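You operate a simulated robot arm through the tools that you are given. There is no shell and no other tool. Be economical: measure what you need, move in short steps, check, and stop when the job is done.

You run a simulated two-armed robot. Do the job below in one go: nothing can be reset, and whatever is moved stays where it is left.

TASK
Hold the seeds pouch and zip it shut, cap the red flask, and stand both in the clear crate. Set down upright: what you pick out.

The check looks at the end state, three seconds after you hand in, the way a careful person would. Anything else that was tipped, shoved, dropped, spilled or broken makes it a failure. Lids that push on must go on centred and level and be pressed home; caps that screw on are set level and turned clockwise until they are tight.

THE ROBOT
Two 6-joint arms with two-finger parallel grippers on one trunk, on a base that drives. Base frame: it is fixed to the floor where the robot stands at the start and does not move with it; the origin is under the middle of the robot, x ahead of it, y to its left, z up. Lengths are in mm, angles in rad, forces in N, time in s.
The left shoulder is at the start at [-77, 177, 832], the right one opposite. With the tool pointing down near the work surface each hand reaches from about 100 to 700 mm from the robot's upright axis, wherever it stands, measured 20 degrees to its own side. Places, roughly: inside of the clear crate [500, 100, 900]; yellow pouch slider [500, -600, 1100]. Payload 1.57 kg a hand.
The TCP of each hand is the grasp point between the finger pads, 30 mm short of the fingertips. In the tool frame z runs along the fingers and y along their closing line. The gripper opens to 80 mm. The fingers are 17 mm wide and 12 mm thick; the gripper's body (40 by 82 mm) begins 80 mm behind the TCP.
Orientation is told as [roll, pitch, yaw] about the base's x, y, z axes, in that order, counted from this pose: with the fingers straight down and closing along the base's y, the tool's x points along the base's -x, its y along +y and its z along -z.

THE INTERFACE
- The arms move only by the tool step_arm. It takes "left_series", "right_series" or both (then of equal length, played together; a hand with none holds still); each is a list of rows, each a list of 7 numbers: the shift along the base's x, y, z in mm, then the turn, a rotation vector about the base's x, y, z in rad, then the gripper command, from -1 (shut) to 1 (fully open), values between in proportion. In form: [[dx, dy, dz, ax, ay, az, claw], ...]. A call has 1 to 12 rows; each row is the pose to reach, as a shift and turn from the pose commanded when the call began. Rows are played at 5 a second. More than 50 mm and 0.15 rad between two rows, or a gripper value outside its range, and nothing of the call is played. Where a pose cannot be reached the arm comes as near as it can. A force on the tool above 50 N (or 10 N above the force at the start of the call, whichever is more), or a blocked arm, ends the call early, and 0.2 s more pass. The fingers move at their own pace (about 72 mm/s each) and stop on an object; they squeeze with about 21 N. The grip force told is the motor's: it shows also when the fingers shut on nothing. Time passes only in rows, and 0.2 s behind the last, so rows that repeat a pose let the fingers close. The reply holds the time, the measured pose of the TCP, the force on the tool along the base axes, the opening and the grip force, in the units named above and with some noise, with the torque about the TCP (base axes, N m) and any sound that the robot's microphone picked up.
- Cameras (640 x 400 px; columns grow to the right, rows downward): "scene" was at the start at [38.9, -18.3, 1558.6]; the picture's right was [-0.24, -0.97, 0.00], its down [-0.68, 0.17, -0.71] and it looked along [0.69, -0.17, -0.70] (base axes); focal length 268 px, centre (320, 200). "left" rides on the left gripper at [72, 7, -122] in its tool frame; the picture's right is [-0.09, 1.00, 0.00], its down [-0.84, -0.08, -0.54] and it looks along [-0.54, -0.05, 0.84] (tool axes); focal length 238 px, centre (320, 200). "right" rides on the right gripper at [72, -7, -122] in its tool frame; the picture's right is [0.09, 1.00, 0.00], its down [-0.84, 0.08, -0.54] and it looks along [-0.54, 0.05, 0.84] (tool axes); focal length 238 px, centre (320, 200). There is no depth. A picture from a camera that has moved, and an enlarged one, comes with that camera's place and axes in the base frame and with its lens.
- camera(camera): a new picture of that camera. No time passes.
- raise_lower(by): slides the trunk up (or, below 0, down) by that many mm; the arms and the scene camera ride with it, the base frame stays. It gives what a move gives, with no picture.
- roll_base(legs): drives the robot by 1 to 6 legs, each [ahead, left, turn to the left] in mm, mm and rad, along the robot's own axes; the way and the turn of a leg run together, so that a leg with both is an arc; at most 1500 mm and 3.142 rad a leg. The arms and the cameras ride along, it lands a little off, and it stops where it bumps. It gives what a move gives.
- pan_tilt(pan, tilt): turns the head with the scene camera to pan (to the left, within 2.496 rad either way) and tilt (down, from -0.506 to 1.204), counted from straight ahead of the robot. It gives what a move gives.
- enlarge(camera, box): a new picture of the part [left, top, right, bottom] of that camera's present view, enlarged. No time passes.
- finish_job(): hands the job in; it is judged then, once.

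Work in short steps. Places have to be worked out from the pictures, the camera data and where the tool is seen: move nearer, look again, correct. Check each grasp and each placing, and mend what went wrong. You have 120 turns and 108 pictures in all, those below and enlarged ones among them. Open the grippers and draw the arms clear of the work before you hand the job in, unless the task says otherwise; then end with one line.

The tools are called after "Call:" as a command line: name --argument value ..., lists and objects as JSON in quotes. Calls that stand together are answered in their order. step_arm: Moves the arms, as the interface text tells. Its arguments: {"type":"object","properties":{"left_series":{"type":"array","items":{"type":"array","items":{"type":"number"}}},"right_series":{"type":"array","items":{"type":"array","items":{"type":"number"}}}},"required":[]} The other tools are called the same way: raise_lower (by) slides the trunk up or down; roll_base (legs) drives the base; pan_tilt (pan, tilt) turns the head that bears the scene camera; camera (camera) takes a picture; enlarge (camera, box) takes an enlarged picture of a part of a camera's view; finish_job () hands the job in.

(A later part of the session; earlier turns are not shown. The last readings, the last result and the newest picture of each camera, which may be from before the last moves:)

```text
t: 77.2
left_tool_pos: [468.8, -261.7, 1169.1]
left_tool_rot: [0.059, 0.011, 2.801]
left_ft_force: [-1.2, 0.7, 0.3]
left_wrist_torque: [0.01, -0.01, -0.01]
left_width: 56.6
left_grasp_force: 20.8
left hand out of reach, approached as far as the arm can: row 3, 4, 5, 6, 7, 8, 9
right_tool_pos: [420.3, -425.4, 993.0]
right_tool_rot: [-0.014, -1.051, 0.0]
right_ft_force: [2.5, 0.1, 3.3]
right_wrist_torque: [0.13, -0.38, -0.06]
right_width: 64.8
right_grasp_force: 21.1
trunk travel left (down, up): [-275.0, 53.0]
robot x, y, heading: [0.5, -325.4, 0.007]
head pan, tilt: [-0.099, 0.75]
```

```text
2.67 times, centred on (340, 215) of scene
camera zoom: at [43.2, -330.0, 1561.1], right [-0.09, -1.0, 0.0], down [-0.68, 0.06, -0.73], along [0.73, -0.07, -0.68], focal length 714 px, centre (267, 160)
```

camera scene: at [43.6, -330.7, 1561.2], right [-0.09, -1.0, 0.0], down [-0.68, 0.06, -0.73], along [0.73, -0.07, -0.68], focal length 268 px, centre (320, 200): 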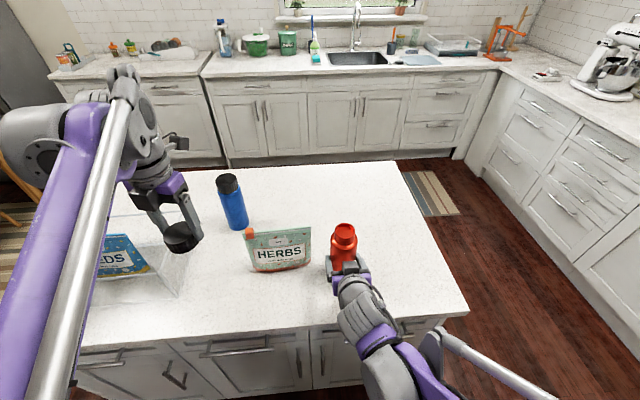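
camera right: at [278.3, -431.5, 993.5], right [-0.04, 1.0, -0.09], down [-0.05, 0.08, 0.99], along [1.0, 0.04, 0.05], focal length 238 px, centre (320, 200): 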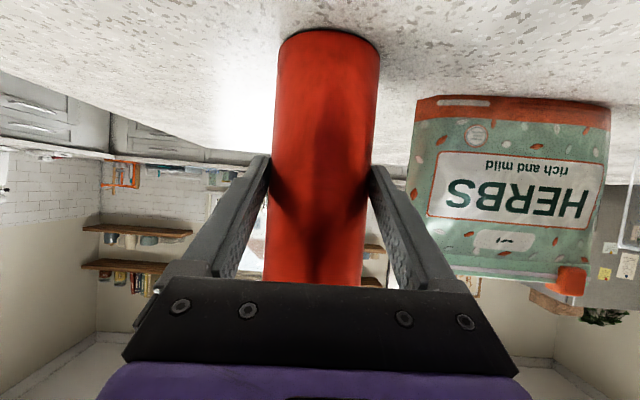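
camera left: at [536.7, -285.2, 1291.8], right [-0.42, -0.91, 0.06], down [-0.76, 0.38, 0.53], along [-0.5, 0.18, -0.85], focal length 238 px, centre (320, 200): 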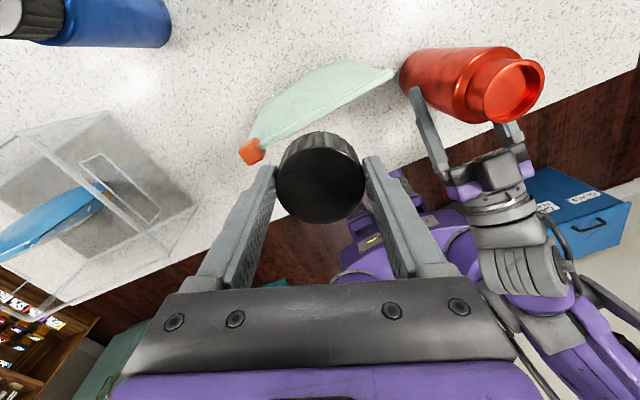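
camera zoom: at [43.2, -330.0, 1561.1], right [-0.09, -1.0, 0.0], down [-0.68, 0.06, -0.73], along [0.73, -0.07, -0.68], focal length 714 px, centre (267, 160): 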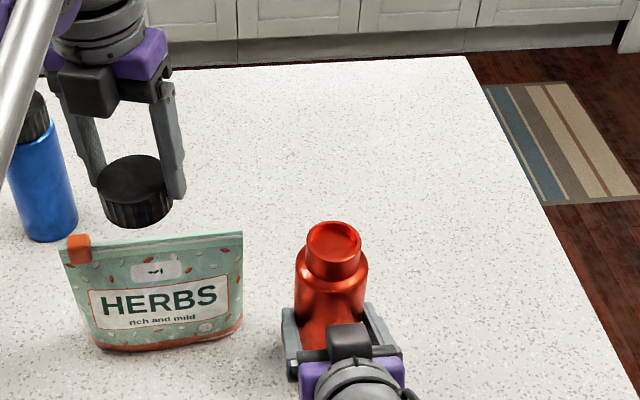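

The wrist roll limits yaw at this azimuth. I back the commanded pose, reducing yaw by 0.55 rad, then approach above the flask again.

Call:
step_arm --left_series '[[10, 45, 0, 0, 0, -0.14, -1], [20, 90, 0, 0, 0, -0.28, -1], [20, 135, 0, 0, 0, -0.42, -1], [20, 150, 0, 0, 0, -0.55, -1], [20, 150, 0, 0, 0, -0.6, -1], [15, 110, 0, 0, 0, -0.6, -1], [10, 70, 0, 0, 0, -0.6, -1], [5, 35, 0, 0, 0, -0.6, -1], [0, 0, 0, 0, 0, -0.6, -1], [0, 0, 0, 0, 0, -0.6, -1]]'

Call:
camera --camera "left"

Call:
enlarge --camera "scene" --box '[260, 140, 420, 290]'

```text
t: 79.4
left_tool_pos: [466.6, -260.2, 1171.2]
left_tool_rot: [0.058, 0.011, 2.203]
left_ft_force: [-0.1, 0.4, 0.4]
left_wrist_torque: [0.0, 0.01, 0.0]
left_width: 56.7
left_grasp_force: 20.9
right_tool_pos: [419.0, -425.4, 993.9]
right_tool_rot: [-0.013, -1.051, 0.0]
right_ft_force: [0.0, -0.8, -1.3]
right_wrist_torque: [-0.02, 0.03, -0.04]
right_width: 64.8
right_grasp_force: 21.3
trunk travel left (down, up): [-275.0, 53.0]
robot x, y, heading: [0.5, -323.2, 0.009]
head pan, tilt: [-0.099, 0.75]
```

```text
45 pictures are left
camera left: at [509.3, -316.5, 1293.7], right [-0.86, -0.51, 0.06], down [-0.41, 0.74, 0.53], along [-0.31, 0.43, -0.85], focal length 238 px, centre (320, 200)
```

left: 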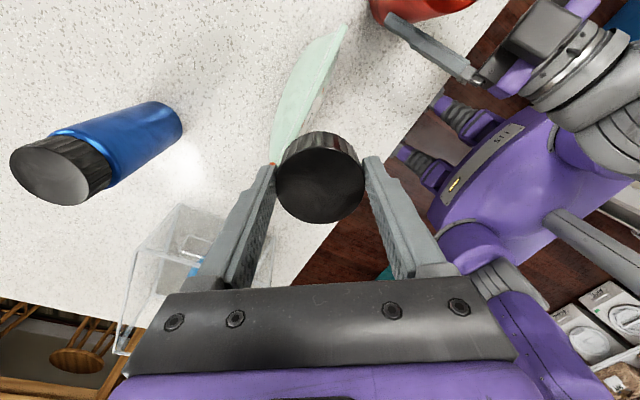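

```text
2.67 times, centred on (340, 215) of scene
camera zoom: at [43.6, -330.2, 1561.2], right [-0.09, -1.0, 0.0], down [-0.68, 0.06, -0.73], along [0.73, -0.07, -0.68], focal length 714 px, centre (267, 160)
```

zoom: 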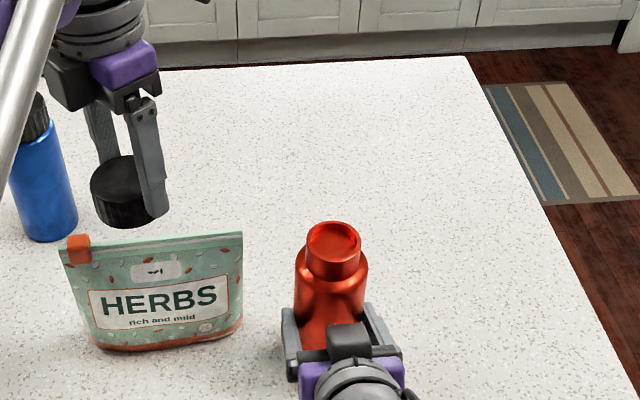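

The commanded pose had been clamped, so it returned to where it was, now with yaw 2.2 and a small tilt. I level the hand and move over the flask.

Call:
step_arm --left_series '[[-8, -27, 2, 0.014, -0.013, 0, -1], [-16, -54, 4, 0.028, -0.027, 0, -1], [-24, -81, 6, 0.043, -0.04, 0, -1], [-31, -108, 8, 0.043, -0.04, 0, -1], [-38, -135, 9, 0.043, -0.04, 0, -1], [-44, -164, 9, 0.043, -0.04, 0, -1], [-44, -164, 9, 0.043, -0.04, 0, -1]]'

Call:
camera --camera "left"

```text
t: 81.0
left_tool_pos: [423.6, -423.4, 1180.2]
left_tool_rot: [0.002, 0.0, 2.202]
left_ft_force: [-0.2, 0.1, -1.6]
left_wrist_torque: [-0.01, 0.03, -0.01]
left_width: 56.7
left_grasp_force: 20.6
right_tool_pos: [420.6, -425.9, 992.6]
right_tool_rot: [-0.013, -1.051, 0.001]
right_ft_force: [0.5, -0.4, -0.7]
right_wrist_torque: [-0.03, -0.07, -0.07]
right_width: 64.5
right_grasp_force: 20.2
trunk travel left (down, up): [-275.0, 53.0]
robot x, y, heading: [1.3, -325.8, 0.007]
head pan, tilt: [-0.099, 0.75]
```

```text
43 pictures are left
camera left: at [462.1, -486.6, 1302.1], right [-0.86, -0.51, 0.0], down [-0.43, 0.72, 0.54], along [-0.28, 0.46, -0.84], focal length 238 px, centre (320, 200)
```

left: 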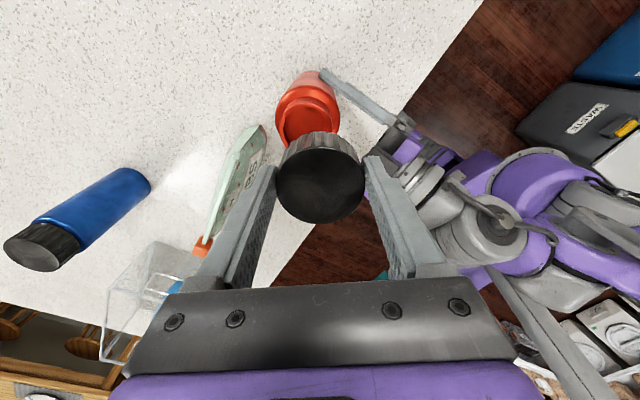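

The left hand is level above the flask. I enlarge both views to measure the flask axis.

Call:
enlarge --camera "left" --box '[250, 60, 390, 148]'

Call:
enlarge --camera "scene" --box '[280, 140, 400, 260]'

```text
4.55 times, centred on (320, 104) of left
camera zoom: at [462.1, -486.6, 1302.1], right [-0.86, -0.51, 0.0], down [-0.43, 0.72, 0.54], along [-0.28, 0.46, -0.84], focal length 1083 px, centre (320, 636)
```

zoom: 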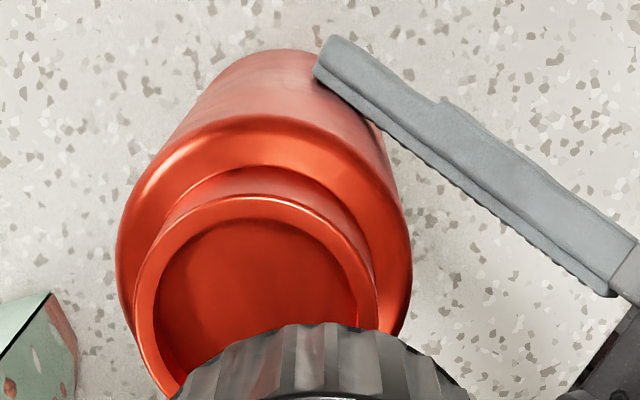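

```text
3.33 times, centred on (340, 200) of scene
camera zoom: at [43.5, -330.4, 1561.2], right [-0.09, -1.0, 0.0], down [-0.68, 0.06, -0.73], along [0.73, -0.07, -0.68], focal length 892 px, centre (253, 200)
```

zoom: 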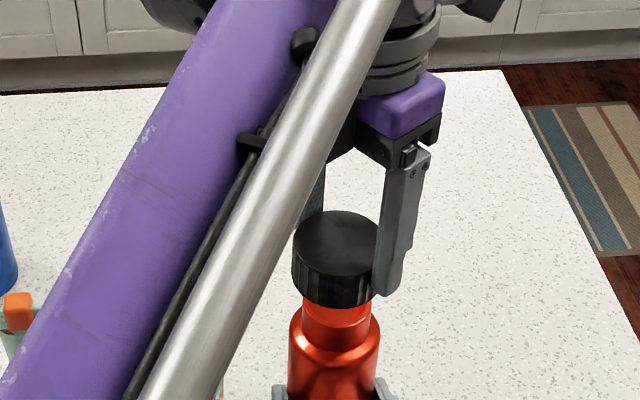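

Both views put the flask axis at about [441,−427], so the right hand grips it near its fingertips. With the flask standing, I open, move 18 mm deeper and re-grip.

Call:
step_arm --right_series '[[0, 0, 0, 0, 0, 0, 0], [0, 0, 0, 0, 0, 0, 1], [0, 0, 0, 0, 0, 0, 1], [9, -1, 0, 0, 0, 0, 1], [18, -1, 0, 0, 0, 0, 1], [18, -1, 0, 0, 0, 0, 0.7], [18, -1, 0, 0, 0, 0, 0.3], [18, -1, 0, 0, 0, 0, -1], [18, -1, 0, 0, 0, 0, -1], [18, -1, 0, 0, 0, 0, -1]]'

Call:
camera --camera "right"

Call:
enlarge --camera "left" --box '[250, 60, 390, 148]'

```text
t: 83.2
left_tool_pos: [424.0, -423.3, 1179.0]
left_tool_rot: [0.001, 0.0, 2.2]
left_ft_force: [-0.1, 0.5, 0.3]
left_wrist_torque: [-0.03, -0.01, -0.01]
left_width: 56.2
left_grasp_force: 21.4
right_tool_pos: [437.3, -428.2, 993.1]
right_tool_rot: [-0.012, -1.051, 0.001]
right_ft_force: [0.2, 0.9, 2.4]
right_wrist_torque: [0.16, 0.05, 0.01]
right_width: 65.2
right_grasp_force: 20.9
trunk travel left (down, up): [-275.0, 53.0]
robot x, y, heading: [-0.2, -324.5, 0.013]
head pan, tilt: [-0.099, 0.75]
```

```text
40 pictures are left
camera right: at [295.6, -432.7, 992.5], right [-0.04, 1.0, -0.09], down [-0.05, 0.08, 0.99], along [1.0, 0.04, 0.05], focal length 238 px, centre (320, 200)
```

right: 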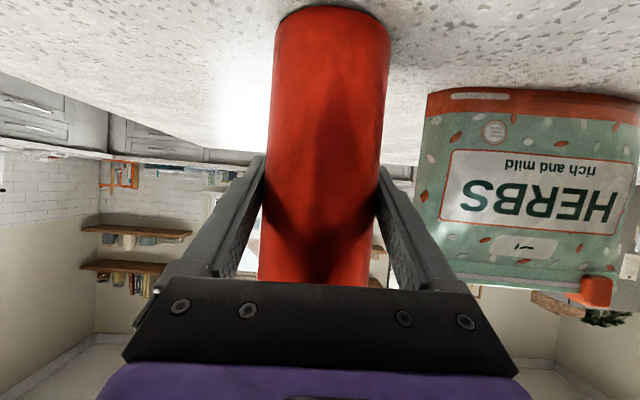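

```text
4.55 times, centred on (320, 104) of left
camera zoom: at [462.3, -486.4, 1302.1], right [-0.86, -0.51, 0.0], down [-0.43, 0.72, 0.54], along [-0.28, 0.46, -0.84], focal length 1083 px, centre (320, 636)
```

zoom: 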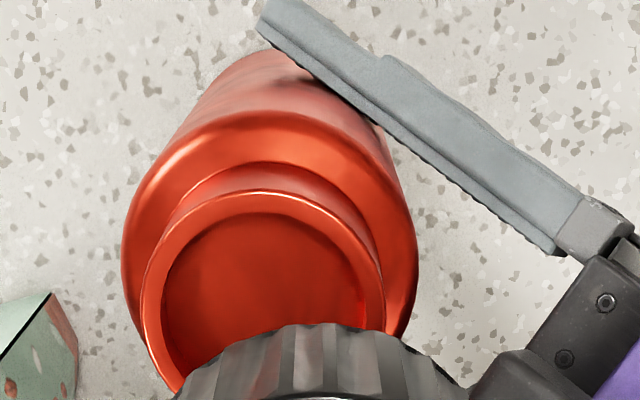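

Now the flask is well seated in the right grip, axis ≈[440.5,−428]. I move the cap over it at TCP z=1140 and check alignment.

Call:
step_arm --left_series '[[8, -2.5, -10, 0, 0, 0, -1], [16.5, -5, -20, 0, 0, 0, -1], [16.5, -5, -30, 0, 0, 0, -1], [16.5, -5, -40, 0, 0, 0, -1], [16.5, -5, -40, 0, 0, 0, -1]]'

Call:
enlarge --camera "scene" --box '[300, 180, 390, 260]'

Call:
enlarge --camera "left" --box '[240, 70, 400, 230]'

```text
t: 84.4
left_tool_pos: [440.4, -429.6, 1141.6]
left_tool_rot: [0.001, 0.001, 2.204]
left_ft_force: [-0.8, 0.0, -0.9]
left_wrist_torque: [-0.01, 0.02, 0.02]
left_width: 56.4
left_grasp_force: 20.7
right_tool_pos: [437.3, -426.6, 993.6]
right_tool_rot: [-0.013, -1.051, 0.001]
right_ft_force: [-0.5, 0.9, 3.3]
right_wrist_torque: [0.2, 0.02, 0.03]
right_width: 65.5
right_grasp_force: 21.2
trunk travel left (down, up): [-275.0, 53.0]
robot x, y, heading: [1.3, -321.5, 0.007]
head pan, tilt: [-0.099, 0.75]
```

```text
5.00 times, centred on (345, 220) of scene
camera zoom: at [43.2, -330.5, 1561.2], right [-0.09, -1.0, 0.0], down [-0.68, 0.06, -0.73], along [0.73, -0.07, -0.68], focal length 1339 px, centre (195, 100)
```

zoom: 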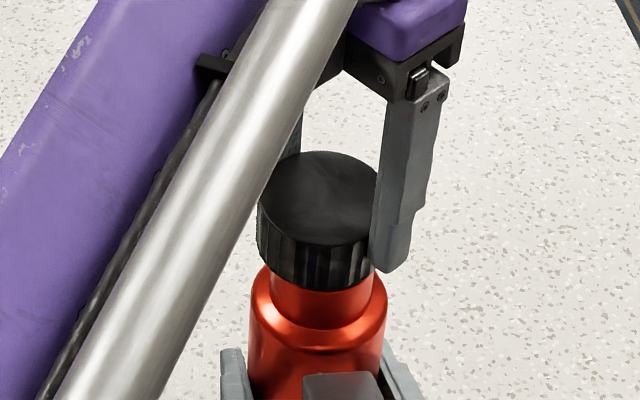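

```text
2.50 times, centred on (320, 150) of left
camera zoom: at [479.6, -491.7, 1262.9], right [-0.86, -0.51, 0.0], down [-0.43, 0.72, 0.54], along [-0.28, 0.46, -0.84], focal length 596 px, centre (320, 325)
```

zoom: 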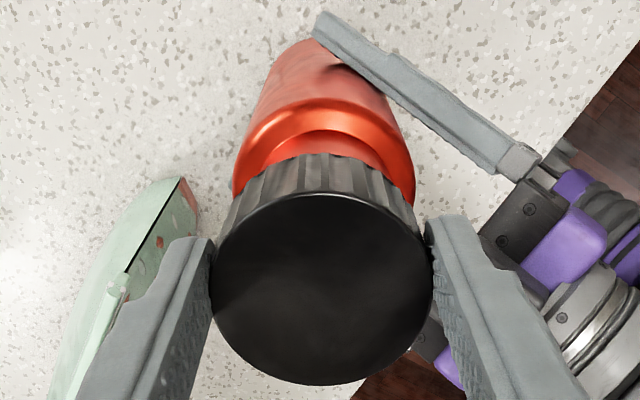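

Alignment looks within 1–2 mm. I shift −1 mm in x and lower gently looking for contact.

Call:
step_arm --left_series '[[-1, 0, -5, 0, 0, 0, -1], [-1, 0, -10, 0, 0, 0, -1], [-1, 0, -14, 0, 0, 0, -1], [-1, 0, -18, 0, 0, 0, -1]]'

Call:
step_arm --left_series '[[0, 0, -2, 0, 0, 0, -1], [0, 0, -4, 0, 0, 0, -1]]'

```text
t: 85.4
left_tool_pos: [438.7, -429.7, 1124.2]
left_tool_rot: [0.003, 0.0, 2.201]
left_ft_force: [-6.0, -1.0, 18.2]
left_wrist_torque: [-0.23, 0.09, -0.12]
left_width: 56.4
left_grasp_force: 20.9
right_tool_pos: [437.9, -426.5, 993.4]
right_tool_rot: [-0.012, -1.051, 0.001]
right_ft_force: [7.6, 0.4, -5.1]
right_wrist_torque: [0.46, 0.41, 0.1]
right_width: 65.1
right_grasp_force: 21.0
trunk travel left (down, up): [-275.0, 53.0]
robot x, y, heading: [2.8, -325.2, 0.011]
head pan, tilt: [-0.099, 0.75]
```

```text
t: 86.0
left_tool_pos: [440.5, -428.5, 1119.5]
left_tool_rot: [0.0, 0.001, 2.204]
left_ft_force: [-3.4, -0.4, 15.7]
left_wrist_torque: [-0.19, 0.02, -0.02]
left_width: 56.1
left_grasp_force: 21.3
right_tool_pos: [437.3, -427.3, 994.9]
right_tool_rot: [-0.012, -1.051, 0.001]
right_ft_force: [6.2, 0.9, -5.0]
right_wrist_torque: [0.39, 0.05, 0.05]
right_width: 65.0
right_grasp_force: 21.4
trunk travel left (down, up): [-275.0, 53.0]
robot x, y, heading: [5.5, -322.8, 0.008]
head pan, tilt: [-0.099, 0.75]
```

Contact near z=1122, then it slid to 1119.5 at ~16 N. I look at how the cap sits.

Call:
enlarge --camera "scene" --box '[300, 180, 390, 260]'

Call:
enlarge --camera "left" --box '[240, 70, 400, 230]'

```text
5.00 times, centred on (345, 220) of scene
camera zoom: at [43.2, -330.5, 1561.2], right [-0.09, -1.0, 0.0], down [-0.68, 0.06, -0.73], along [0.73, -0.07, -0.68], focal length 1339 px, centre (195, 100)
```

zoom: 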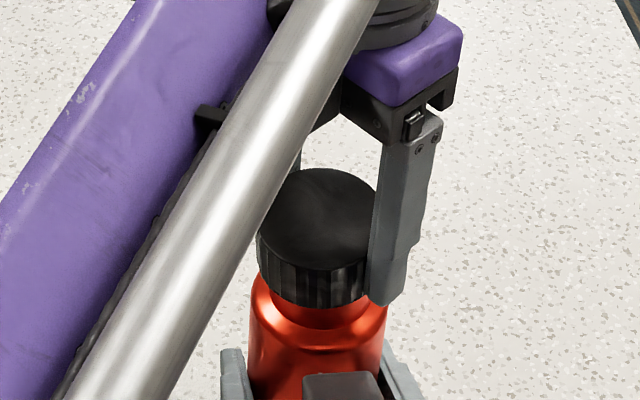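

```text
2.50 times, centred on (320, 150) of left
camera zoom: at [478.2, -491.9, 1241.5], right [-0.86, -0.51, 0.0], down [-0.43, 0.72, 0.54], along [-0.28, 0.46, -0.84], focal length 596 px, centre (320, 325)
```

zoom: 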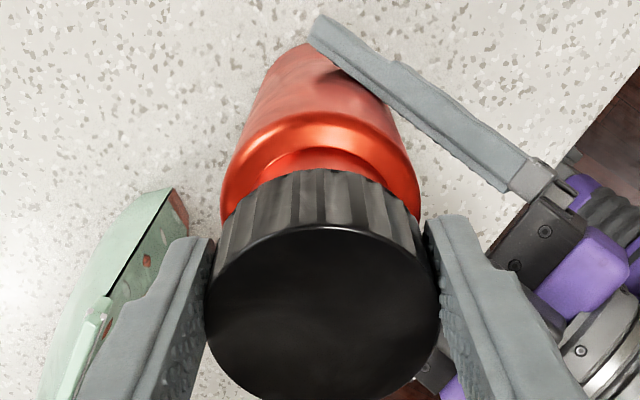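

The cap rests level on the neck (slid ~9 mm up in the grip, threads met). I begin turning clockwise (negative yaw) with a slight downward follow.

Call:
step_arm --left_series '[[0, 0, 0, 0, 0, -0.13, -1], [0, 0, -0.2, 0, 0, -0.26, -1], [0, 0, -0.3, 0, 0, -0.39, -1], [0, 0, -0.4, 0, 0, -0.52, -1], [0, 0, -0.5, 0, 0, -0.65, -1], [0, 0, -0.6, 0, 0, -0.78, -1], [0, 0, -0.7, 0, 0, -0.91, -1], [0, 0, -0.8, 0, 0, -1.04, -1], [0, 0, -0.9, 0, 0, -1.17, -1], [0, 0, -1, 0, 0, -1.3, -1], [0, 0, -1.1, 0, 0, -1.43, -1], [0, 0, -1.2, 0, 0, -1.56, -1]]'

Call:
enlarge --camera "scene" --box '[300, 180, 390, 260]'

Call:
enlarge --camera "left" --box '[240, 70, 400, 230]'

```text
t: 88.6
left_tool_pos: [439.4, -427.4, 1117.8]
left_tool_rot: [0.002, -0.002, 0.64]
left_ft_force: [-6.4, -1.8, -0.4]
left_wrist_torque: [0.0, 0.16, 0.02]
left_width: 55.8
left_grasp_force: 20.8
right_tool_pos: [437.1, -426.6, 994.3]
right_tool_rot: [-0.012, -1.051, 0.0]
right_ft_force: [7.8, 5.8, 7.7]
right_wrist_torque: [0.22, 0.19, 0.11]
right_width: 64.8
right_grasp_force: 20.9
trunk travel left (down, up): [-275.0, 53.0]
robot x, y, heading: [1.4, -322.9, 0.014]
head pan, tilt: [-0.099, 0.75]
```

```text
5.00 times, centred on (345, 220) of scene
camera zoom: at [43.1, -329.9, 1561.2], right [-0.09, -1.0, 0.0], down [-0.68, 0.06, -0.73], along [0.73, -0.07, -0.68], focal length 1339 px, centre (195, 100)
```

zoom: 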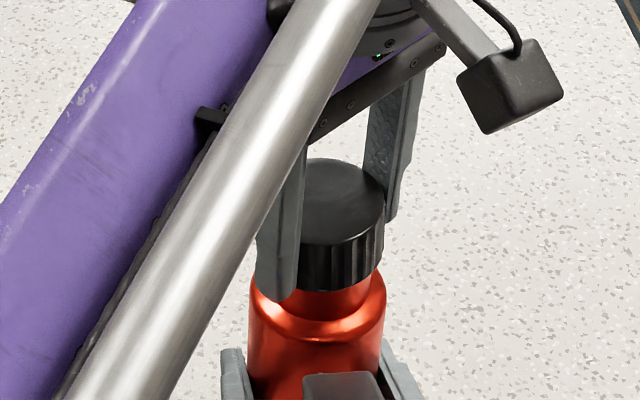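

```text
2.50 times, centred on (320, 150) of left
camera zoom: at [379.5, -466.7, 1240.5], right [-0.52, 0.85, 0.0], down [0.72, 0.44, 0.54], along [0.46, 0.28, -0.84], focal length 596 px, centre (320, 325)
```

zoom: 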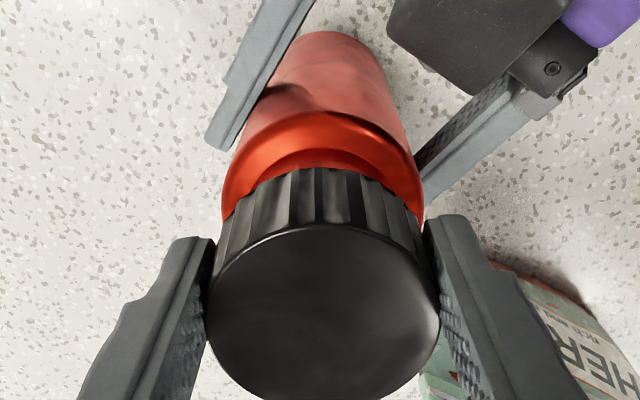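

Vertical force has vanished; I take a tighter look at the cap seat.

Call:
enlarge --camera "scene" --box '[340, 205, 388, 250]'

```text
8.89 times, centred on (364, 228) of scene
camera zoom: at [43.1, -329.9, 1561.2], right [-0.09, -1.0, 0.0], down [-0.68, 0.06, -0.73], along [0.73, -0.07, -0.68], focal length 2380 px, centre (-71, -44)
```

zoom: 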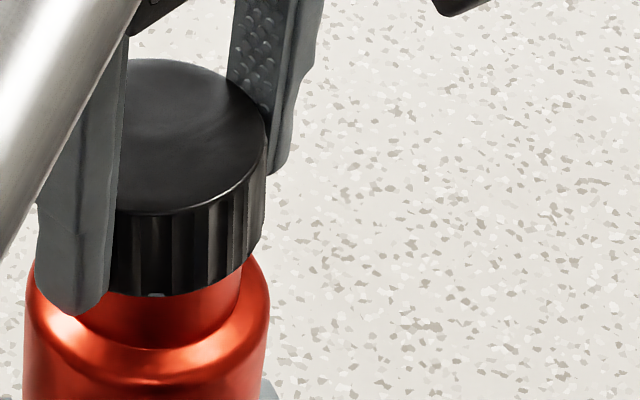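

The cap seems off-centre relative to the hand and not yet engaged. I lift it 30 mm to measure cap and neck afresh.

Call:
step_arm --left_series '[[0, 0, 10, 0, 0, 0, -1], [0, 0, 20, 0, 0, 0, -1], [0, 0, 32, 0, 0, 0, -1], [0, 0, 45, 0, 0, 0, -1], [0, 0, 45, 0, 0, 0, -1]]'

Call:
enlarge --camera "scene" --box '[315, 180, 395, 255]'

Call:
enlarge --camera "left" --box '[240, 70, 400, 230]'

```text
t: 89.8
left_tool_pos: [438.8, -428.2, 1163.3]
left_tool_rot: [0.002, 0.001, 0.643]
left_ft_force: [0.1, 0.1, -0.9]
left_wrist_torque: [0.03, 0.02, -0.04]
left_width: 55.8
left_grasp_force: 20.8
right_tool_pos: [438.5, -426.5, 993.9]
right_tool_rot: [-0.012, -1.052, 0.003]
right_ft_force: [-1.5, 1.8, 5.2]
right_wrist_torque: [0.24, -0.12, 0.08]
right_width: 64.9
right_grasp_force: 21.6
trunk travel left (down, up): [-275.0, 53.0]
robot x, y, heading: [1.0, -325.5, 0.013]
head pan, tilt: [-0.099, 0.75]
```

```text
5.33 times, centred on (355, 218) of scene
camera zoom: at [42.9, -330.2, 1561.2], right [-0.09, -1.0, 0.0], down [-0.68, 0.06, -0.73], along [0.73, -0.07, -0.68], focal length 1428 px, centre (133, 107)
```

zoom: 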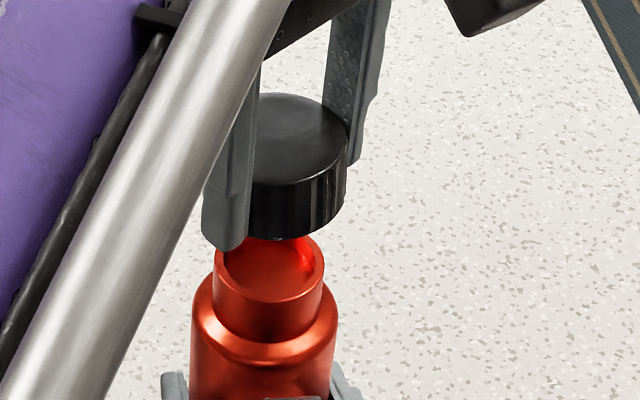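

```text
2.50 times, centred on (320, 150) of left
camera zoom: at [378.7, -467.1, 1286.1], right [-0.52, 0.85, 0.0], down [0.72, 0.44, 0.54], along [0.46, 0.28, -0.84], focal length 596 px, centre (320, 325)
```

zoom: 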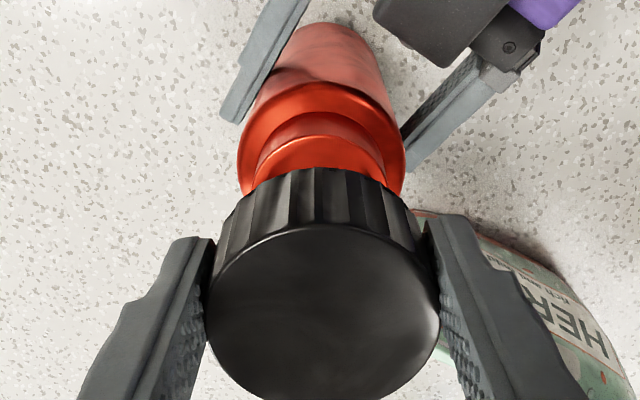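

Measured: the cap slid ~13 mm up in the grip but is still centred on the hand; the neck axis is ≈[441.5,−428], cap at ≈[438.6,−429]. I turn back to yaw 2.2 in the air, shift +2.9 mm x, and will press down again.

Call:
step_arm --left_series '[[1, 0, 0, 0, 0, 0.14, -1], [2, 0, 0, 0, 0, 0.28, -1], [2.9, 0, 0, 0, 0, 0.42, -1], [2.9, 0, 0, 0, 0, 0.56, -1], [2.9, 0, 0, 0, 0, 0.7, -1], [2.9, 0, 0, 0, 0, 0.84, -1], [2.9, 0, 0, 0, 0, 0.98, -1], [2.9, 0, 0, 0, 0, 1.12, -1], [2.9, 0, 0, 0, 0, 1.26, -1], [2.9, 0, 0, 0, 0, 1.4, -1], [2.9, 0, 0, 0, 0, 1.54, -1], [2.9, 0, 0, 0, 0, 1.64, -1]]'

Call:
step_arm --left_series '[[0, 0, -15, 0, 0, 0, -1], [0, 0, -30, 0, 0, 0, -1], [0, 0, -40, 0, 0, 0, -1], [0, 0, -46, 0, 0, 0, -1], [0, 0, -46, 0, 0, 0, -1]]'

Call:
enlarge --camera "left" --box '[240, 70, 400, 230]'

```text
t: 92.4
left_tool_pos: [442.5, -429.4, 1163.4]
left_tool_rot: [0.003, 0.001, 2.285]
left_ft_force: [-0.7, 0.4, 0.0]
left_wrist_torque: [0.04, -0.04, 0.01]
left_width: 55.7
left_grasp_force: 21.2
right_tool_pos: [438.0, -426.3, 994.0]
right_tool_rot: [-0.011, -1.051, 0.002]
right_ft_force: [-1.5, -0.9, 1.6]
right_wrist_torque: [0.06, 0.0, 0.05]
right_width: 64.8
right_grasp_force: 21.1
trunk travel left (down, up): [-275.0, 53.0]
robot x, y, heading: [-1.9, -325.5, 0.011]
head pan, tilt: [-0.099, 0.75]
```

```text
t: 93.6
left_tool_pos: [442.0, -428.4, 1118.8]
left_tool_rot: [0.002, 0.0, 2.281]
left_ft_force: [-0.9, -0.3, 13.7]
left_wrist_torque: [0.07, -0.31, 0.0]
left_width: 56.0
left_grasp_force: 21.0
right_tool_pos: [438.6, -426.9, 993.7]
right_tool_rot: [-0.012, -1.05, 0.001]
right_ft_force: [2.3, 1.8, -3.2]
right_wrist_torque: [-0.07, -0.08, 0.03]
right_width: 64.6
right_grasp_force: 21.0
trunk travel left (down, up): [-275.0, 53.0]
robot x, y, heading: [-1.7, -324.8, 0.012]
head pan, tilt: [-0.099, 0.75]
```

```text
2.50 times, centred on (320, 150) of left
camera zoom: at [485.9, -488.1, 1241.3], right [-0.81, -0.58, 0.0], down [-0.49, 0.69, 0.54], along [-0.32, 0.44, -0.84], focal length 596 px, centre (320, 325)
```

zoom: 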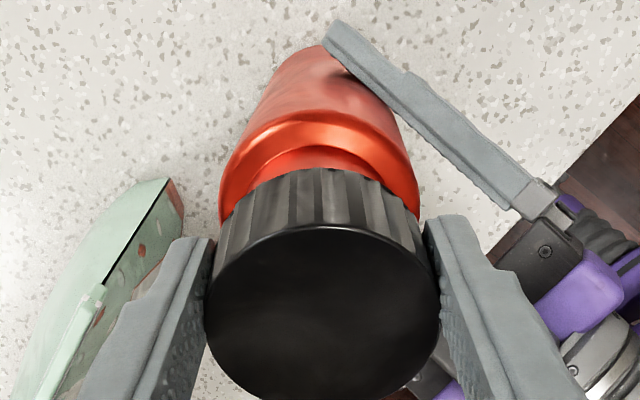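

13.7 N contact, forces nearly axial now. I turn clockwise with more downward feed.

Call:
step_arm --left_series '[[0, 0, -0.5, 0, 0, -0.13, -1], [0, 0, -0.7, 0, 0, -0.26, -1], [0, 0, -0.9, 0, 0, -0.39, -1], [0, 0, -1.1, 0, 0, -0.52, -1], [0, 0, -1.3, 0, 0, -0.65, -1], [0, 0, -1.5, 0, 0, -0.78, -1]]'

Call:
step_arm --left_series '[[0, 0, -0.3, 0, 0, -0.13, -1], [0, 0, -0.6, 0, 0, -0.26, -1], [0, 0, -0.9, 0, 0, -0.39, -1], [0, 0, -1.1, 0, 0, -0.52, -1], [0, 0, -1.3, 0, 0, -0.65, -1], [0, 0, -1.5, 0, 0, -0.78, -1]]'

Call:
enlarge --camera "scene" --box '[315, 180, 395, 255]'

```text
t: 95.0
left_tool_pos: [443.4, -429.5, 1116.5]
left_tool_rot: [0.005, 0.0, 1.5]
left_ft_force: [-6.0, -3.5, -0.2]
left_wrist_torque: [-0.1, 0.15, 0.06]
left_width: 55.9
left_grasp_force: 20.8
right_tool_pos: [439.1, -425.5, 995.1]
right_tool_rot: [-0.014, -1.051, 0.002]
right_ft_force: [6.4, 4.4, 0.6]
right_wrist_torque: [-0.14, 0.44, 0.02]
right_width: 64.4
right_grasp_force: 20.8
trunk travel left (down, up): [-275.0, 53.0]
robot x, y, heading: [2.1, -324.1, 0.012]
head pan, tilt: [-0.099, 0.75]
```

```text
t: 96.4
left_tool_pos: [442.1, -429.7, 1115.0]
left_tool_rot: [0.002, 0.001, 0.718]
left_ft_force: [-7.8, -0.4, 0.5]
left_wrist_torque: [-0.01, 0.17, 0.06]
left_width: 56.0
left_grasp_force: 21.2
right_tool_pos: [437.2, -426.7, 993.8]
right_tool_rot: [-0.013, -1.052, 0.0]
right_ft_force: [10.8, 4.7, 7.6]
right_wrist_torque: [0.3, 0.11, 0.03]
right_width: 64.3
right_grasp_force: 21.1
trunk travel left (down, up): [-275.0, 53.0]
robot x, y, heading: [2.0, -329.3, 0.008]
head pan, tilt: [-0.099, 0.75]
```

```text
5.33 times, centred on (355, 218) of scene
camera zoom: at [43.2, -329.9, 1561.2], right [-0.09, -1.0, 0.0], down [-0.68, 0.06, -0.73], along [0.73, -0.07, -0.68], focal length 1428 px, centre (133, 107)
```

zoom: 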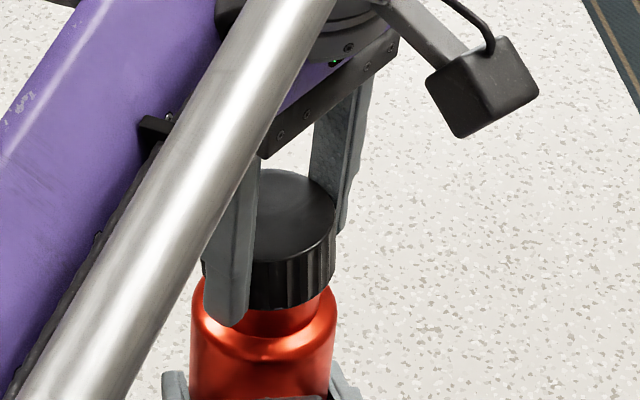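

The cap followed down ~4 mm with no axial force but a side force of −8 N in x, so the neck is capturing it. I ease −2 mm in x and lower further to find the thread contact.

Call:
step_arm --left_series '[[-1, 0, 0, 0, 0, 0, -1], [-2, 0, -1.5, 0, 0, 0, -1], [-2, 0, -3, 0, 0, 0, -1], [-2, 0, -4.5, 0, 0, 0, -1]]'

Call:
step_arm --left_series '[[0, 0, -1.5, 0, 0, 0, -1], [0, 0, -3, 0, 0, 0, -1]]'

```text
t: 97.4
left_tool_pos: [440.7, -429.0, 1109.4]
left_tool_rot: [0.002, -0.001, 0.72]
left_ft_force: [-0.8, 0.4, -0.3]
left_wrist_torque: [-0.02, -0.04, 0.02]
left_width: 56.0
left_grasp_force: 20.8
right_tool_pos: [437.2, -425.9, 992.8]
right_tool_rot: [-0.011, -1.052, 0.002]
right_ft_force: [-0.2, 2.1, 7.1]
right_wrist_torque: [0.16, -0.29, 0.1]
right_width: 64.2
right_grasp_force: 20.9
trunk travel left (down, up): [-275.0, 53.0]
robot x, y, heading: [4.1, -324.6, 0.012]
head pan, tilt: [-0.099, 0.75]
```

```text
t: 98.0
left_tool_pos: [440.1, -429.0, 1105.8]
left_tool_rot: [0.001, 0.001, 0.723]
left_ft_force: [-0.1, 0.0, 0.1]
left_wrist_torque: [-0.02, 0.03, 0.02]
left_width: 55.8
left_grasp_force: 20.8
right_tool_pos: [436.2, -426.6, 993.4]
right_tool_rot: [-0.012, -1.049, 0.002]
right_ft_force: [-1.7, 1.1, 3.6]
right_wrist_torque: [0.16, -0.09, 0.05]
right_width: 64.1
right_grasp_force: 21.1
trunk travel left (down, up): [-275.0, 53.0]
robot x, y, heading: [2.8, -321.5, 0.006]
head pan, tilt: [-0.099, 0.75]
```

The cap slides freely down the neck with zero side force. I continue down to thread contact.

Call:
step_arm --left_series '[[0, 0, -2, 0, 0, 0, -1], [0, 0, -4, 0, 0, 0, -1]]'

Call:
step_arm --left_series '[[0, 0, -2, 0, 0, 0, -1], [0, 0, -4, 0, 0, 0, -1]]'

Call:
enlarge --camera "scene" --box '[315, 180, 395, 255]'

```text
t: 98.6
left_tool_pos: [441.4, -430.1, 1102.5]
left_tool_rot: [0.002, -0.001, 0.722]
left_ft_force: [-0.6, -1.0, 0.7]
left_wrist_torque: [-0.05, 0.04, -0.01]
left_width: 56.0
left_grasp_force: 20.9
right_tool_pos: [437.8, -425.7, 994.4]
right_tool_rot: [-0.015, -1.051, 0.002]
right_ft_force: [-0.3, 2.6, 2.2]
right_wrist_torque: [-0.02, 0.12, 0.06]
right_width: 64.2
right_grasp_force: 20.7
trunk travel left (down, up): [-275.0, 53.0]
robot x, y, heading: [1.0, -322.4, 0.014]
head pan, tilt: [-0.099, 0.75]
```

```text
t: 99.2
left_tool_pos: [440.8, -428.6, 1099.1]
left_tool_rot: [0.001, 0.0, 0.721]
left_ft_force: [-5.5, -3.7, 2.2]
left_wrist_torque: [-0.07, 0.08, -0.02]
left_width: 56.1
left_grasp_force: 21.0
right_tool_pos: [437.9, -426.1, 994.2]
right_tool_rot: [-0.014, -1.049, 0.002]
right_ft_force: [4.2, 5.1, 0.1]
right_wrist_torque: [-0.36, 0.52, 0.07]
right_width: 64.2
right_grasp_force: 21.3
trunk travel left (down, up): [-275.0, 53.0]
robot x, y, heading: [1.1, -324.2, 0.012]
head pan, tilt: [-0.099, 0.75]
```

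```text
5.33 times, centred on (355, 218) of scene
camera zoom: at [43.2, -330.4, 1561.2], right [-0.09, -1.0, 0.0], down [-0.68, 0.06, -0.73], along [0.73, -0.07, -0.68], focal length 1428 px, centre (133, 107)
```

zoom: 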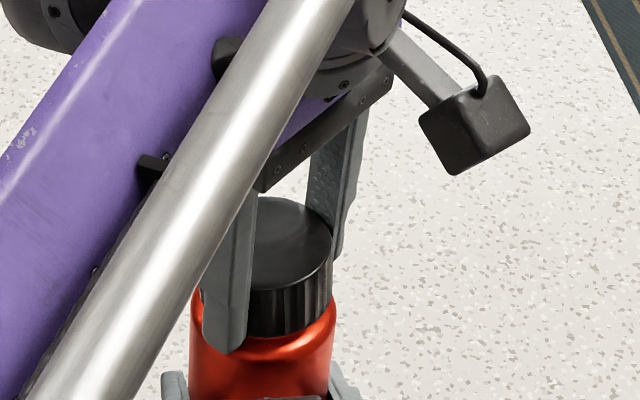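

The cap is far down the neck, light contact now. I turn clockwise from here to see whether threads bite.

Call:
step_arm --left_series '[[-0.5, 0, -0.3, 0, 0, -0.13, -1], [-0.5, 0, -0.6, 0, 0, -0.26, -1], [-0.5, 0, -0.9, 0, 0, -0.39, -1], [-0.5, 0, -1.2, 0, 0, -0.52, -1], [-0.5, 0, -1.5, 0, 0, -0.65, -1], [-0.5, 0, -1.8, 0, 0, -0.78, -1]]'

Call:
step_arm --left_series '[[0, 0, -0.3, 0, 0, -0.12, -1], [0, 0, -0.6, 0, 0, -0.24, -1], [0, 0, -0.9, 0, 0, -0.36, -1], [0, 0, -1.2, 0, 0, -0.48, -1]]'

```text
t: 100.6
left_tool_pos: [441.8, -428.7, 1097.8]
left_tool_rot: [0.004, -0.001, -0.062]
left_ft_force: [-1.2, 9.4, 0.8]
left_wrist_torque: [0.41, -0.49, 0.03]
left_width: 56.0
left_grasp_force: 21.4
right_tool_pos: [437.4, -427.1, 994.5]
right_tool_rot: [-0.014, -1.05, 0.001]
right_ft_force: [5.2, -11.0, 5.6]
right_wrist_torque: [0.53, 0.16, -0.09]
right_width: 64.0
right_grasp_force: 20.9
trunk travel left (down, up): [-275.0, 53.0]
robot x, y, heading: [2.6, -321.6, 0.01]
head pan, tilt: [-0.099, 0.75]
```

```text
t: 101.6
left_tool_pos: [439.9, -428.6, 1097.3]
left_tool_rot: [0.004, 0.002, -0.541]
left_ft_force: [7.4, 17.0, 6.6]
left_wrist_torque: [0.84, -0.27, 0.06]
left_width: 56.2
left_grasp_force: 21.0
right_tool_pos: [436.1, -426.6, 993.5]
right_tool_rot: [-0.011, -1.049, -0.001]
right_ft_force: [-8.0, -18.1, -2.5]
right_wrist_torque: [0.84, -0.38, -0.17]
right_width: 64.9
right_grasp_force: 21.0
trunk travel left (down, up): [-275.0, 53.0]
robot x, y, heading: [2.4, -323.7, 0.014]
head pan, tilt: [-0.099, 0.75]
```

Side force grew as the slightly off-centre cap orbits; threads take it with ~7 N axial. I relieve, open, turn back up to yaw 2.2 for a fresh centred grip, and look.

Call:
step_arm --left_series '[[0.7, 1.5, 0.5, 0, 0, 0, -1], [0.7, 1.5, 0.5, 0, 0, 0, 0], [0.7, 1.5, 0.5, 0, 0, 0, 0.9], [0.7, 1.5, 3, 0, 0, 0.13, 0.9], [0.7, 1.5, 3, 0, 0, 0.26, 0.9], [0.7, 1.5, 3, 0, 0, 0.4, 0.9], [0.7, 1.5, 3, 0, 0, 0.54, 0.9], [0.7, 1.5, 3, 0, 0, 0.68, 0.9], [0.7, 1.5, 3, 0, 0, 0.82, 0.9], [0.7, 1.5, 3, 0, 0, 0.96, 0.9], [0.7, 1.5, 3, 0, 0, 1.1, 0.9], [0.7, 1.5, 3, 0, 0, 1.24, 0.9]]'

Call:
step_arm --left_series '[[0, 0, 0, 0, 0, 0.14, 0.9], [0, 0, 0, 0, 0, 0.28, 0.9], [0, 0, 0, 0, 0, 0.42, 0.9], [0, 0, 0, 0, 0, 0.56, 0.9], [0, 0, 0, 0, 0, 0.7, 0.9], [0, 0, 0, 0, 0, 0.84, 0.9], [0, 0, 0, 0, 0, 0.98, 0.9], [0, 0, 0, 0, 0, 1.12, 0.9], [0, 0, 0, 0, 0, 1.26, 0.9], [0, 0, 0, 0, 0, 1.4, 0.9], [0, 0, 0, 0, 0, 1.54, 0.9]]'

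Call:
enlarge --camera "left" --box '[220, 70, 420, 230]'

Call:
enlarge --camera "scene" --box '[315, 180, 395, 255]'

```text
t: 104.2
left_tool_pos: [440.5, -428.1, 1098.8]
left_tool_rot: [0.001, 0.001, 0.706]
left_ft_force: [0.2, 0.0, 0.2]
left_wrist_torque: [0.04, -0.03, -0.04]
left_width: 75.8
left_grasp_force: 0.1
right_tool_pos: [437.8, -426.2, 993.2]
right_tool_rot: [-0.012, -1.052, -0.003]
right_ft_force: [0.8, 0.5, -2.5]
right_wrist_torque: [0.0, -0.03, -0.01]
right_width: 64.1
right_grasp_force: 20.6
trunk travel left (down, up): [-275.0, 53.0]
robot x, y, heading: [3.8, -321.2, 0.01]
head pan, tilt: [-0.099, 0.75]
```

```text
t: 106.6
left_tool_pos: [439.8, -426.4, 1098.3]
left_tool_rot: [0.003, -0.001, 2.245]
left_ft_force: [-0.4, -0.1, -1.0]
left_wrist_torque: [0.0, 0.02, -0.02]
left_width: 76.2
left_grasp_force: 0.1
right_tool_pos: [438.1, -426.9, 994.1]
right_tool_rot: [-0.012, -1.05, -0.002]
right_ft_force: [0.5, 0.4, -1.9]
right_wrist_torque: [0.02, -0.01, 0.0]
right_width: 64.3
right_grasp_force: 21.4
trunk travel left (down, up): [-275.0, 53.0]
robot x, y, heading: [1.6, -323.6, 0.009]
head pan, tilt: [-0.099, 0.75]
```

```text
2.50 times, centred on (320, 150) of left
camera zoom: at [482.0, -488.8, 1220.8], right [-0.84, -0.55, 0.0], down [-0.46, 0.7, 0.54], along [-0.3, 0.45, -0.84], focal length 596 px, centre (320, 325)
```

zoom: 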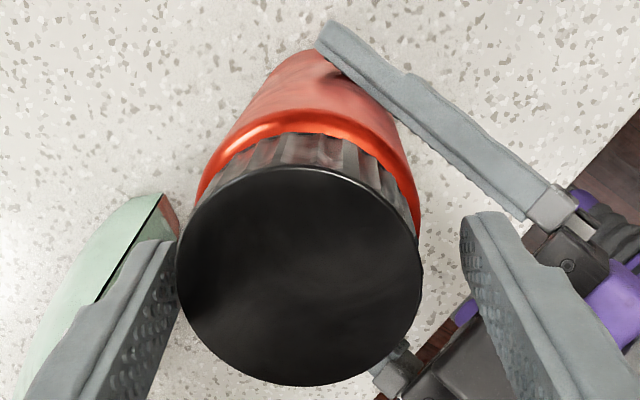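

```text
5.33 times, centred on (355, 218) of scene
camera zoom: at [43.7, -330.6, 1561.1], right [-0.09, -1.0, 0.0], down [-0.68, 0.06, -0.73], along [0.73, -0.07, -0.68], focal length 1428 px, centre (133, 107)
```

zoom: 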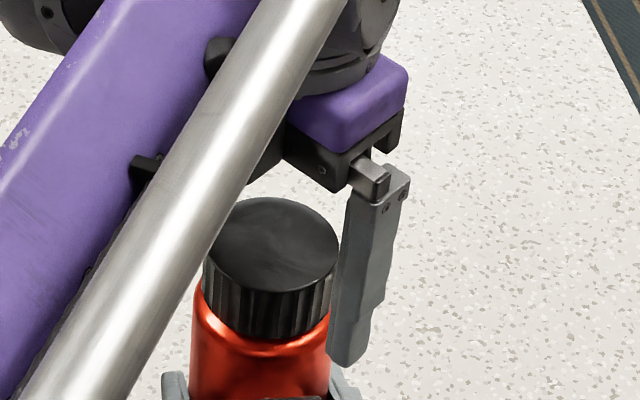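

The cap sits on the neck after release, but my estimates suggest a lean. I check the flask itself from the right-hand camera and a tight scene zoom.

Call:
camera --camera "right"

Call:
enlarge --camera "scene" --box '[338, 212, 386, 257]'

```text
24 pictures are left
camera right: at [295.7, -432.8, 992.4], right [-0.04, 1.0, -0.09], down [-0.05, 0.08, 0.99], along [1.0, 0.04, 0.05], focal length 238 px, centre (320, 200)
```

right: 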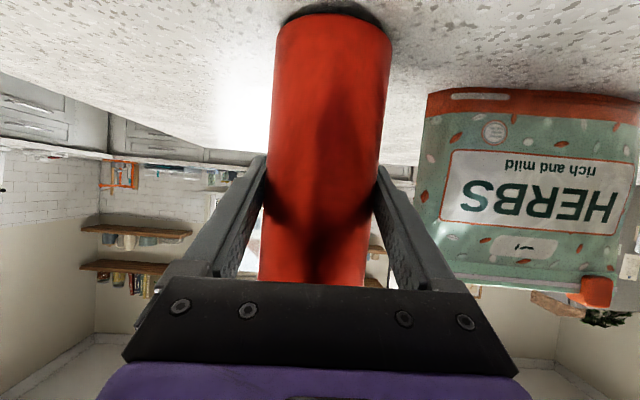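

```text
8.89 times, centred on (362, 234) of scene
camera zoom: at [43.7, -330.6, 1561.1], right [-0.09, -1.0, 0.0], down [-0.68, 0.06, -0.73], along [0.73, -0.07, -0.68], focal length 2380 px, centre (-53, -107)
```

zoom: 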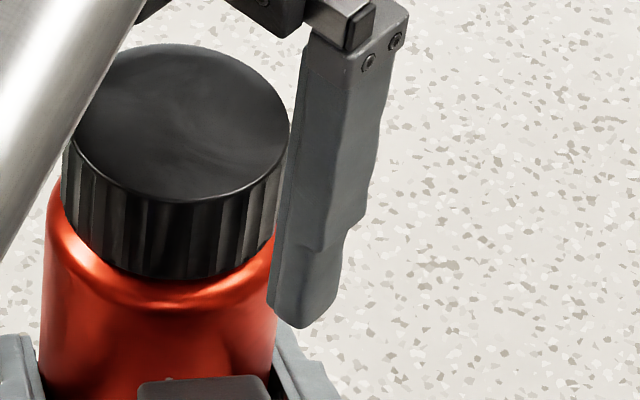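

The right hand reads the flask's weight: it hangs ~3 mm above the counter, and the loose cap leans ~5°. I lower the right hand to stand the flask again.

Call:
step_arm --right_series '[[0, 0, -1, 0, 0, 0, -1], [0, 0, -2, 0, 0, 0, -1], [0, 0, -3, 0, 0, 0, -1]]' --left_series '[[0.5, -0.5, 0, 0, 0, 0, 0.9], [1, -1, 0, 0, 0, 0, 0.9], [1, -1, 0, 0, 0, 0, 0.9]]'

Call:
step_arm --right_series '[[0, 0, -1, 0, 0, 0, -1], [0, 0, -2, 0, 0, 0, -1]]'

```text
t: 107.4
left_tool_pos: [440.9, -428.4, 1100.4]
left_tool_rot: [-0.001, 0.0, 2.242]
left_ft_force: [-0.6, -0.1, -0.2]
left_wrist_torque: [0.0, 0.0, 0.02]
left_width: 75.9
left_grasp_force: 0.1
right_tool_pos: [438.2, -425.3, 992.1]
right_tool_rot: [-0.012, -1.054, 0.002]
right_ft_force: [-4.8, 0.3, 14.8]
right_wrist_torque: [0.05, -0.22, 0.0]
right_width: 64.4
right_grasp_force: 20.6
trunk travel left (down, up): [-275.0, 53.0]
robot x, y, heading: [0.3, -322.4, 0.011]
head pan, tilt: [-0.099, 0.75]
```

```text
t: 108.0
left_tool_pos: [440.1, -428.3, 1099.8]
left_tool_rot: [0.0, 0.001, 2.242]
left_ft_force: [0.2, 0.3, -0.2]
left_wrist_torque: [0.01, 0.01, -0.02]
left_width: 76.0
left_grasp_force: 0.1
right_tool_pos: [437.4, -425.9, 989.8]
right_tool_rot: [-0.012, -1.053, 0.001]
right_ft_force: [-4.3, 3.1, 14.9]
right_wrist_torque: [0.21, -0.22, 0.14]
right_width: 64.2
right_grasp_force: 20.6
trunk travel left (down, up): [-275.0, 53.0]
robot x, y, heading: [2.7, -323.3, 0.007]
head pan, tilt: [-0.099, 0.75]
```

Flask is on the counter (15 N). I let the right hand open a moment so the flask stands freely upright, then re-grip.

Call:
step_arm --right_series '[[0, 0, 1.5, 0, 0, 0, -0.2], [0, 0, 1.5, 0, 0, 0, 0.6], [0, 0, 1.5, 0, 0, 0, 0.9], [0, 0, 1.5, 0, 0, 0, 0.9], [2, -2, 1.5, 0, 0, 0, 0.9], [2, -2, 1.5, 0, 0, 0, 0.9]]'

Call:
enlarge --camera "scene" --box '[330, 200, 394, 260]'

Call:
enlarge --camera "left" --box '[220, 70, 420, 230]'

```text
t: 109.4
left_tool_pos: [440.8, -429.2, 1099.5]
left_tool_rot: [0.001, -0.001, 2.243]
left_ft_force: [-0.2, 0.9, 0.2]
left_wrist_torque: [0.05, 0.03, -0.01]
left_width: 76.0
left_grasp_force: 0.0
right_tool_pos: [440.5, -428.8, 989.7]
right_tool_rot: [-0.012, -1.051, 0.002]
right_ft_force: [0.9, 0.4, 0.8]
right_wrist_torque: [-0.01, 0.03, 0.03]
right_width: 75.8
right_grasp_force: 0.2
trunk travel left (down, up): [-275.0, 53.0]
robot x, y, heading: [2.3, -325.6, 0.011]
head pan, tilt: [-0.099, 0.75]
```

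```text
6.67 times, centred on (362, 230) of scene
camera zoom: at [43.4, -330.6, 1561.2], right [-0.09, -1.0, 0.0], down [-0.68, 0.06, -0.73], along [0.73, -0.07, -0.68], focal length 1785 px, centre (40, 0)
```

zoom: 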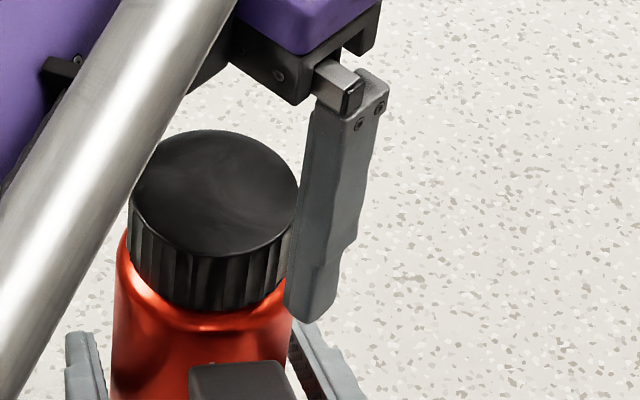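

```text
2.50 times, centred on (320, 150) of left
camera zoom: at [482.7, -490.1, 1221.1], right [-0.84, -0.55, 0.0], down [-0.46, 0.7, 0.54], along [-0.3, 0.45, -0.84], focal length 596 px, centre (320, 325)
```

zoom: 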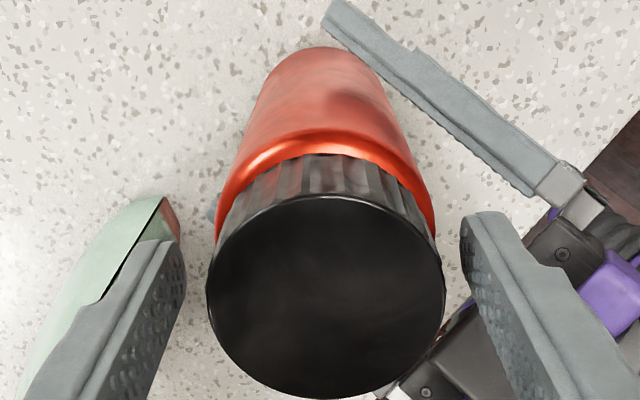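

Now the flask stands upright and the cap sits level and concentric (top z≈1093, axis [441,−428]). I re-grip the flask, then the cap.

Call:
step_arm --right_series '[[0, 0, 0, 0, 0, 0, 0.6], [0, 0, 0, 0, 0, 0, 0.2], [0, 0, 0, 0, 0, 0, -1], [0, 0, 0, 0, 0, 0, -1], [0, 0, 0, 0, 0, 0, -1], [0, 0, 0, 0, 0, 0, -1], [0, 0, 0, 0, 0, 0, -1], [0, 0, 0, 0, 0, 0, -1]]' --left_series '[[0, 0.5, -1, 0, 0, 0, 0.9], [0, 0.5, -2, 0, 0, 0, 0.9], [0, 0.5, -2, 0, 0, 0, 0.9], [0, 0.5, -2, 0, 0, 0, 0.7], [0, 0.5, -2, 0, 0, 0, 0.3], [0, 0.5, -2, 0, 0, 0, -1], [0, 0.5, -2, 0, 0, 0, -1], [0, 0.5, -2, 0, 0, 0, -1]]'

Call:
step_arm --left_series '[[0, 0, -0.5, 0, 0, -0.13, -1], [0, 0, -1, 0, 0, -0.26, -1], [0, 0, -1.5, 0, 0, -0.39, -1], [0, 0, -1.5, 0, 0, -0.52, -1]]'

```text
t: 111.2
left_tool_pos: [442.0, -428.5, 1096.1]
left_tool_rot: [0.004, 0.0, 2.241]
left_ft_force: [-12.3, -10.0, 4.5]
left_wrist_torque: [-0.61, 0.63, 0.09]
left_width: 60.0
left_grasp_force: 21.2
right_tool_pos: [440.7, -428.3, 989.9]
right_tool_rot: [-0.012, -1.054, 0.003]
right_ft_force: [12.8, 11.0, 0.2]
right_wrist_torque: [-0.25, 0.26, -0.08]
right_width: 64.4
right_grasp_force: 21.2
trunk travel left (down, up): [-275.0, 53.0]
robot x, y, heading: [0.3, -324.5, 0.01]
head pan, tilt: [-0.099, 0.75]
```

```text
t: 112.2
left_tool_pos: [440.3, -427.5, 1096.2]
left_tool_rot: [0.002, 0.001, 1.719]
left_ft_force: [-10.9, -13.3, 9.3]
left_wrist_torque: [-0.55, 0.58, 0.02]
left_width: 60.1
left_grasp_force: 21.3
right_tool_pos: [440.6, -427.6, 991.4]
right_tool_rot: [-0.014, -1.054, 0.002]
right_ft_force: [15.4, 15.7, 0.7]
right_wrist_torque: [-0.35, 0.08, -0.08]
right_width: 64.5
right_grasp_force: 20.9
trunk travel left (down, up): [-275.0, 53.0]
robot x, y, heading: [3.6, -321.5, 0.01]
head pan, tilt: [-0.099, 0.75]
```

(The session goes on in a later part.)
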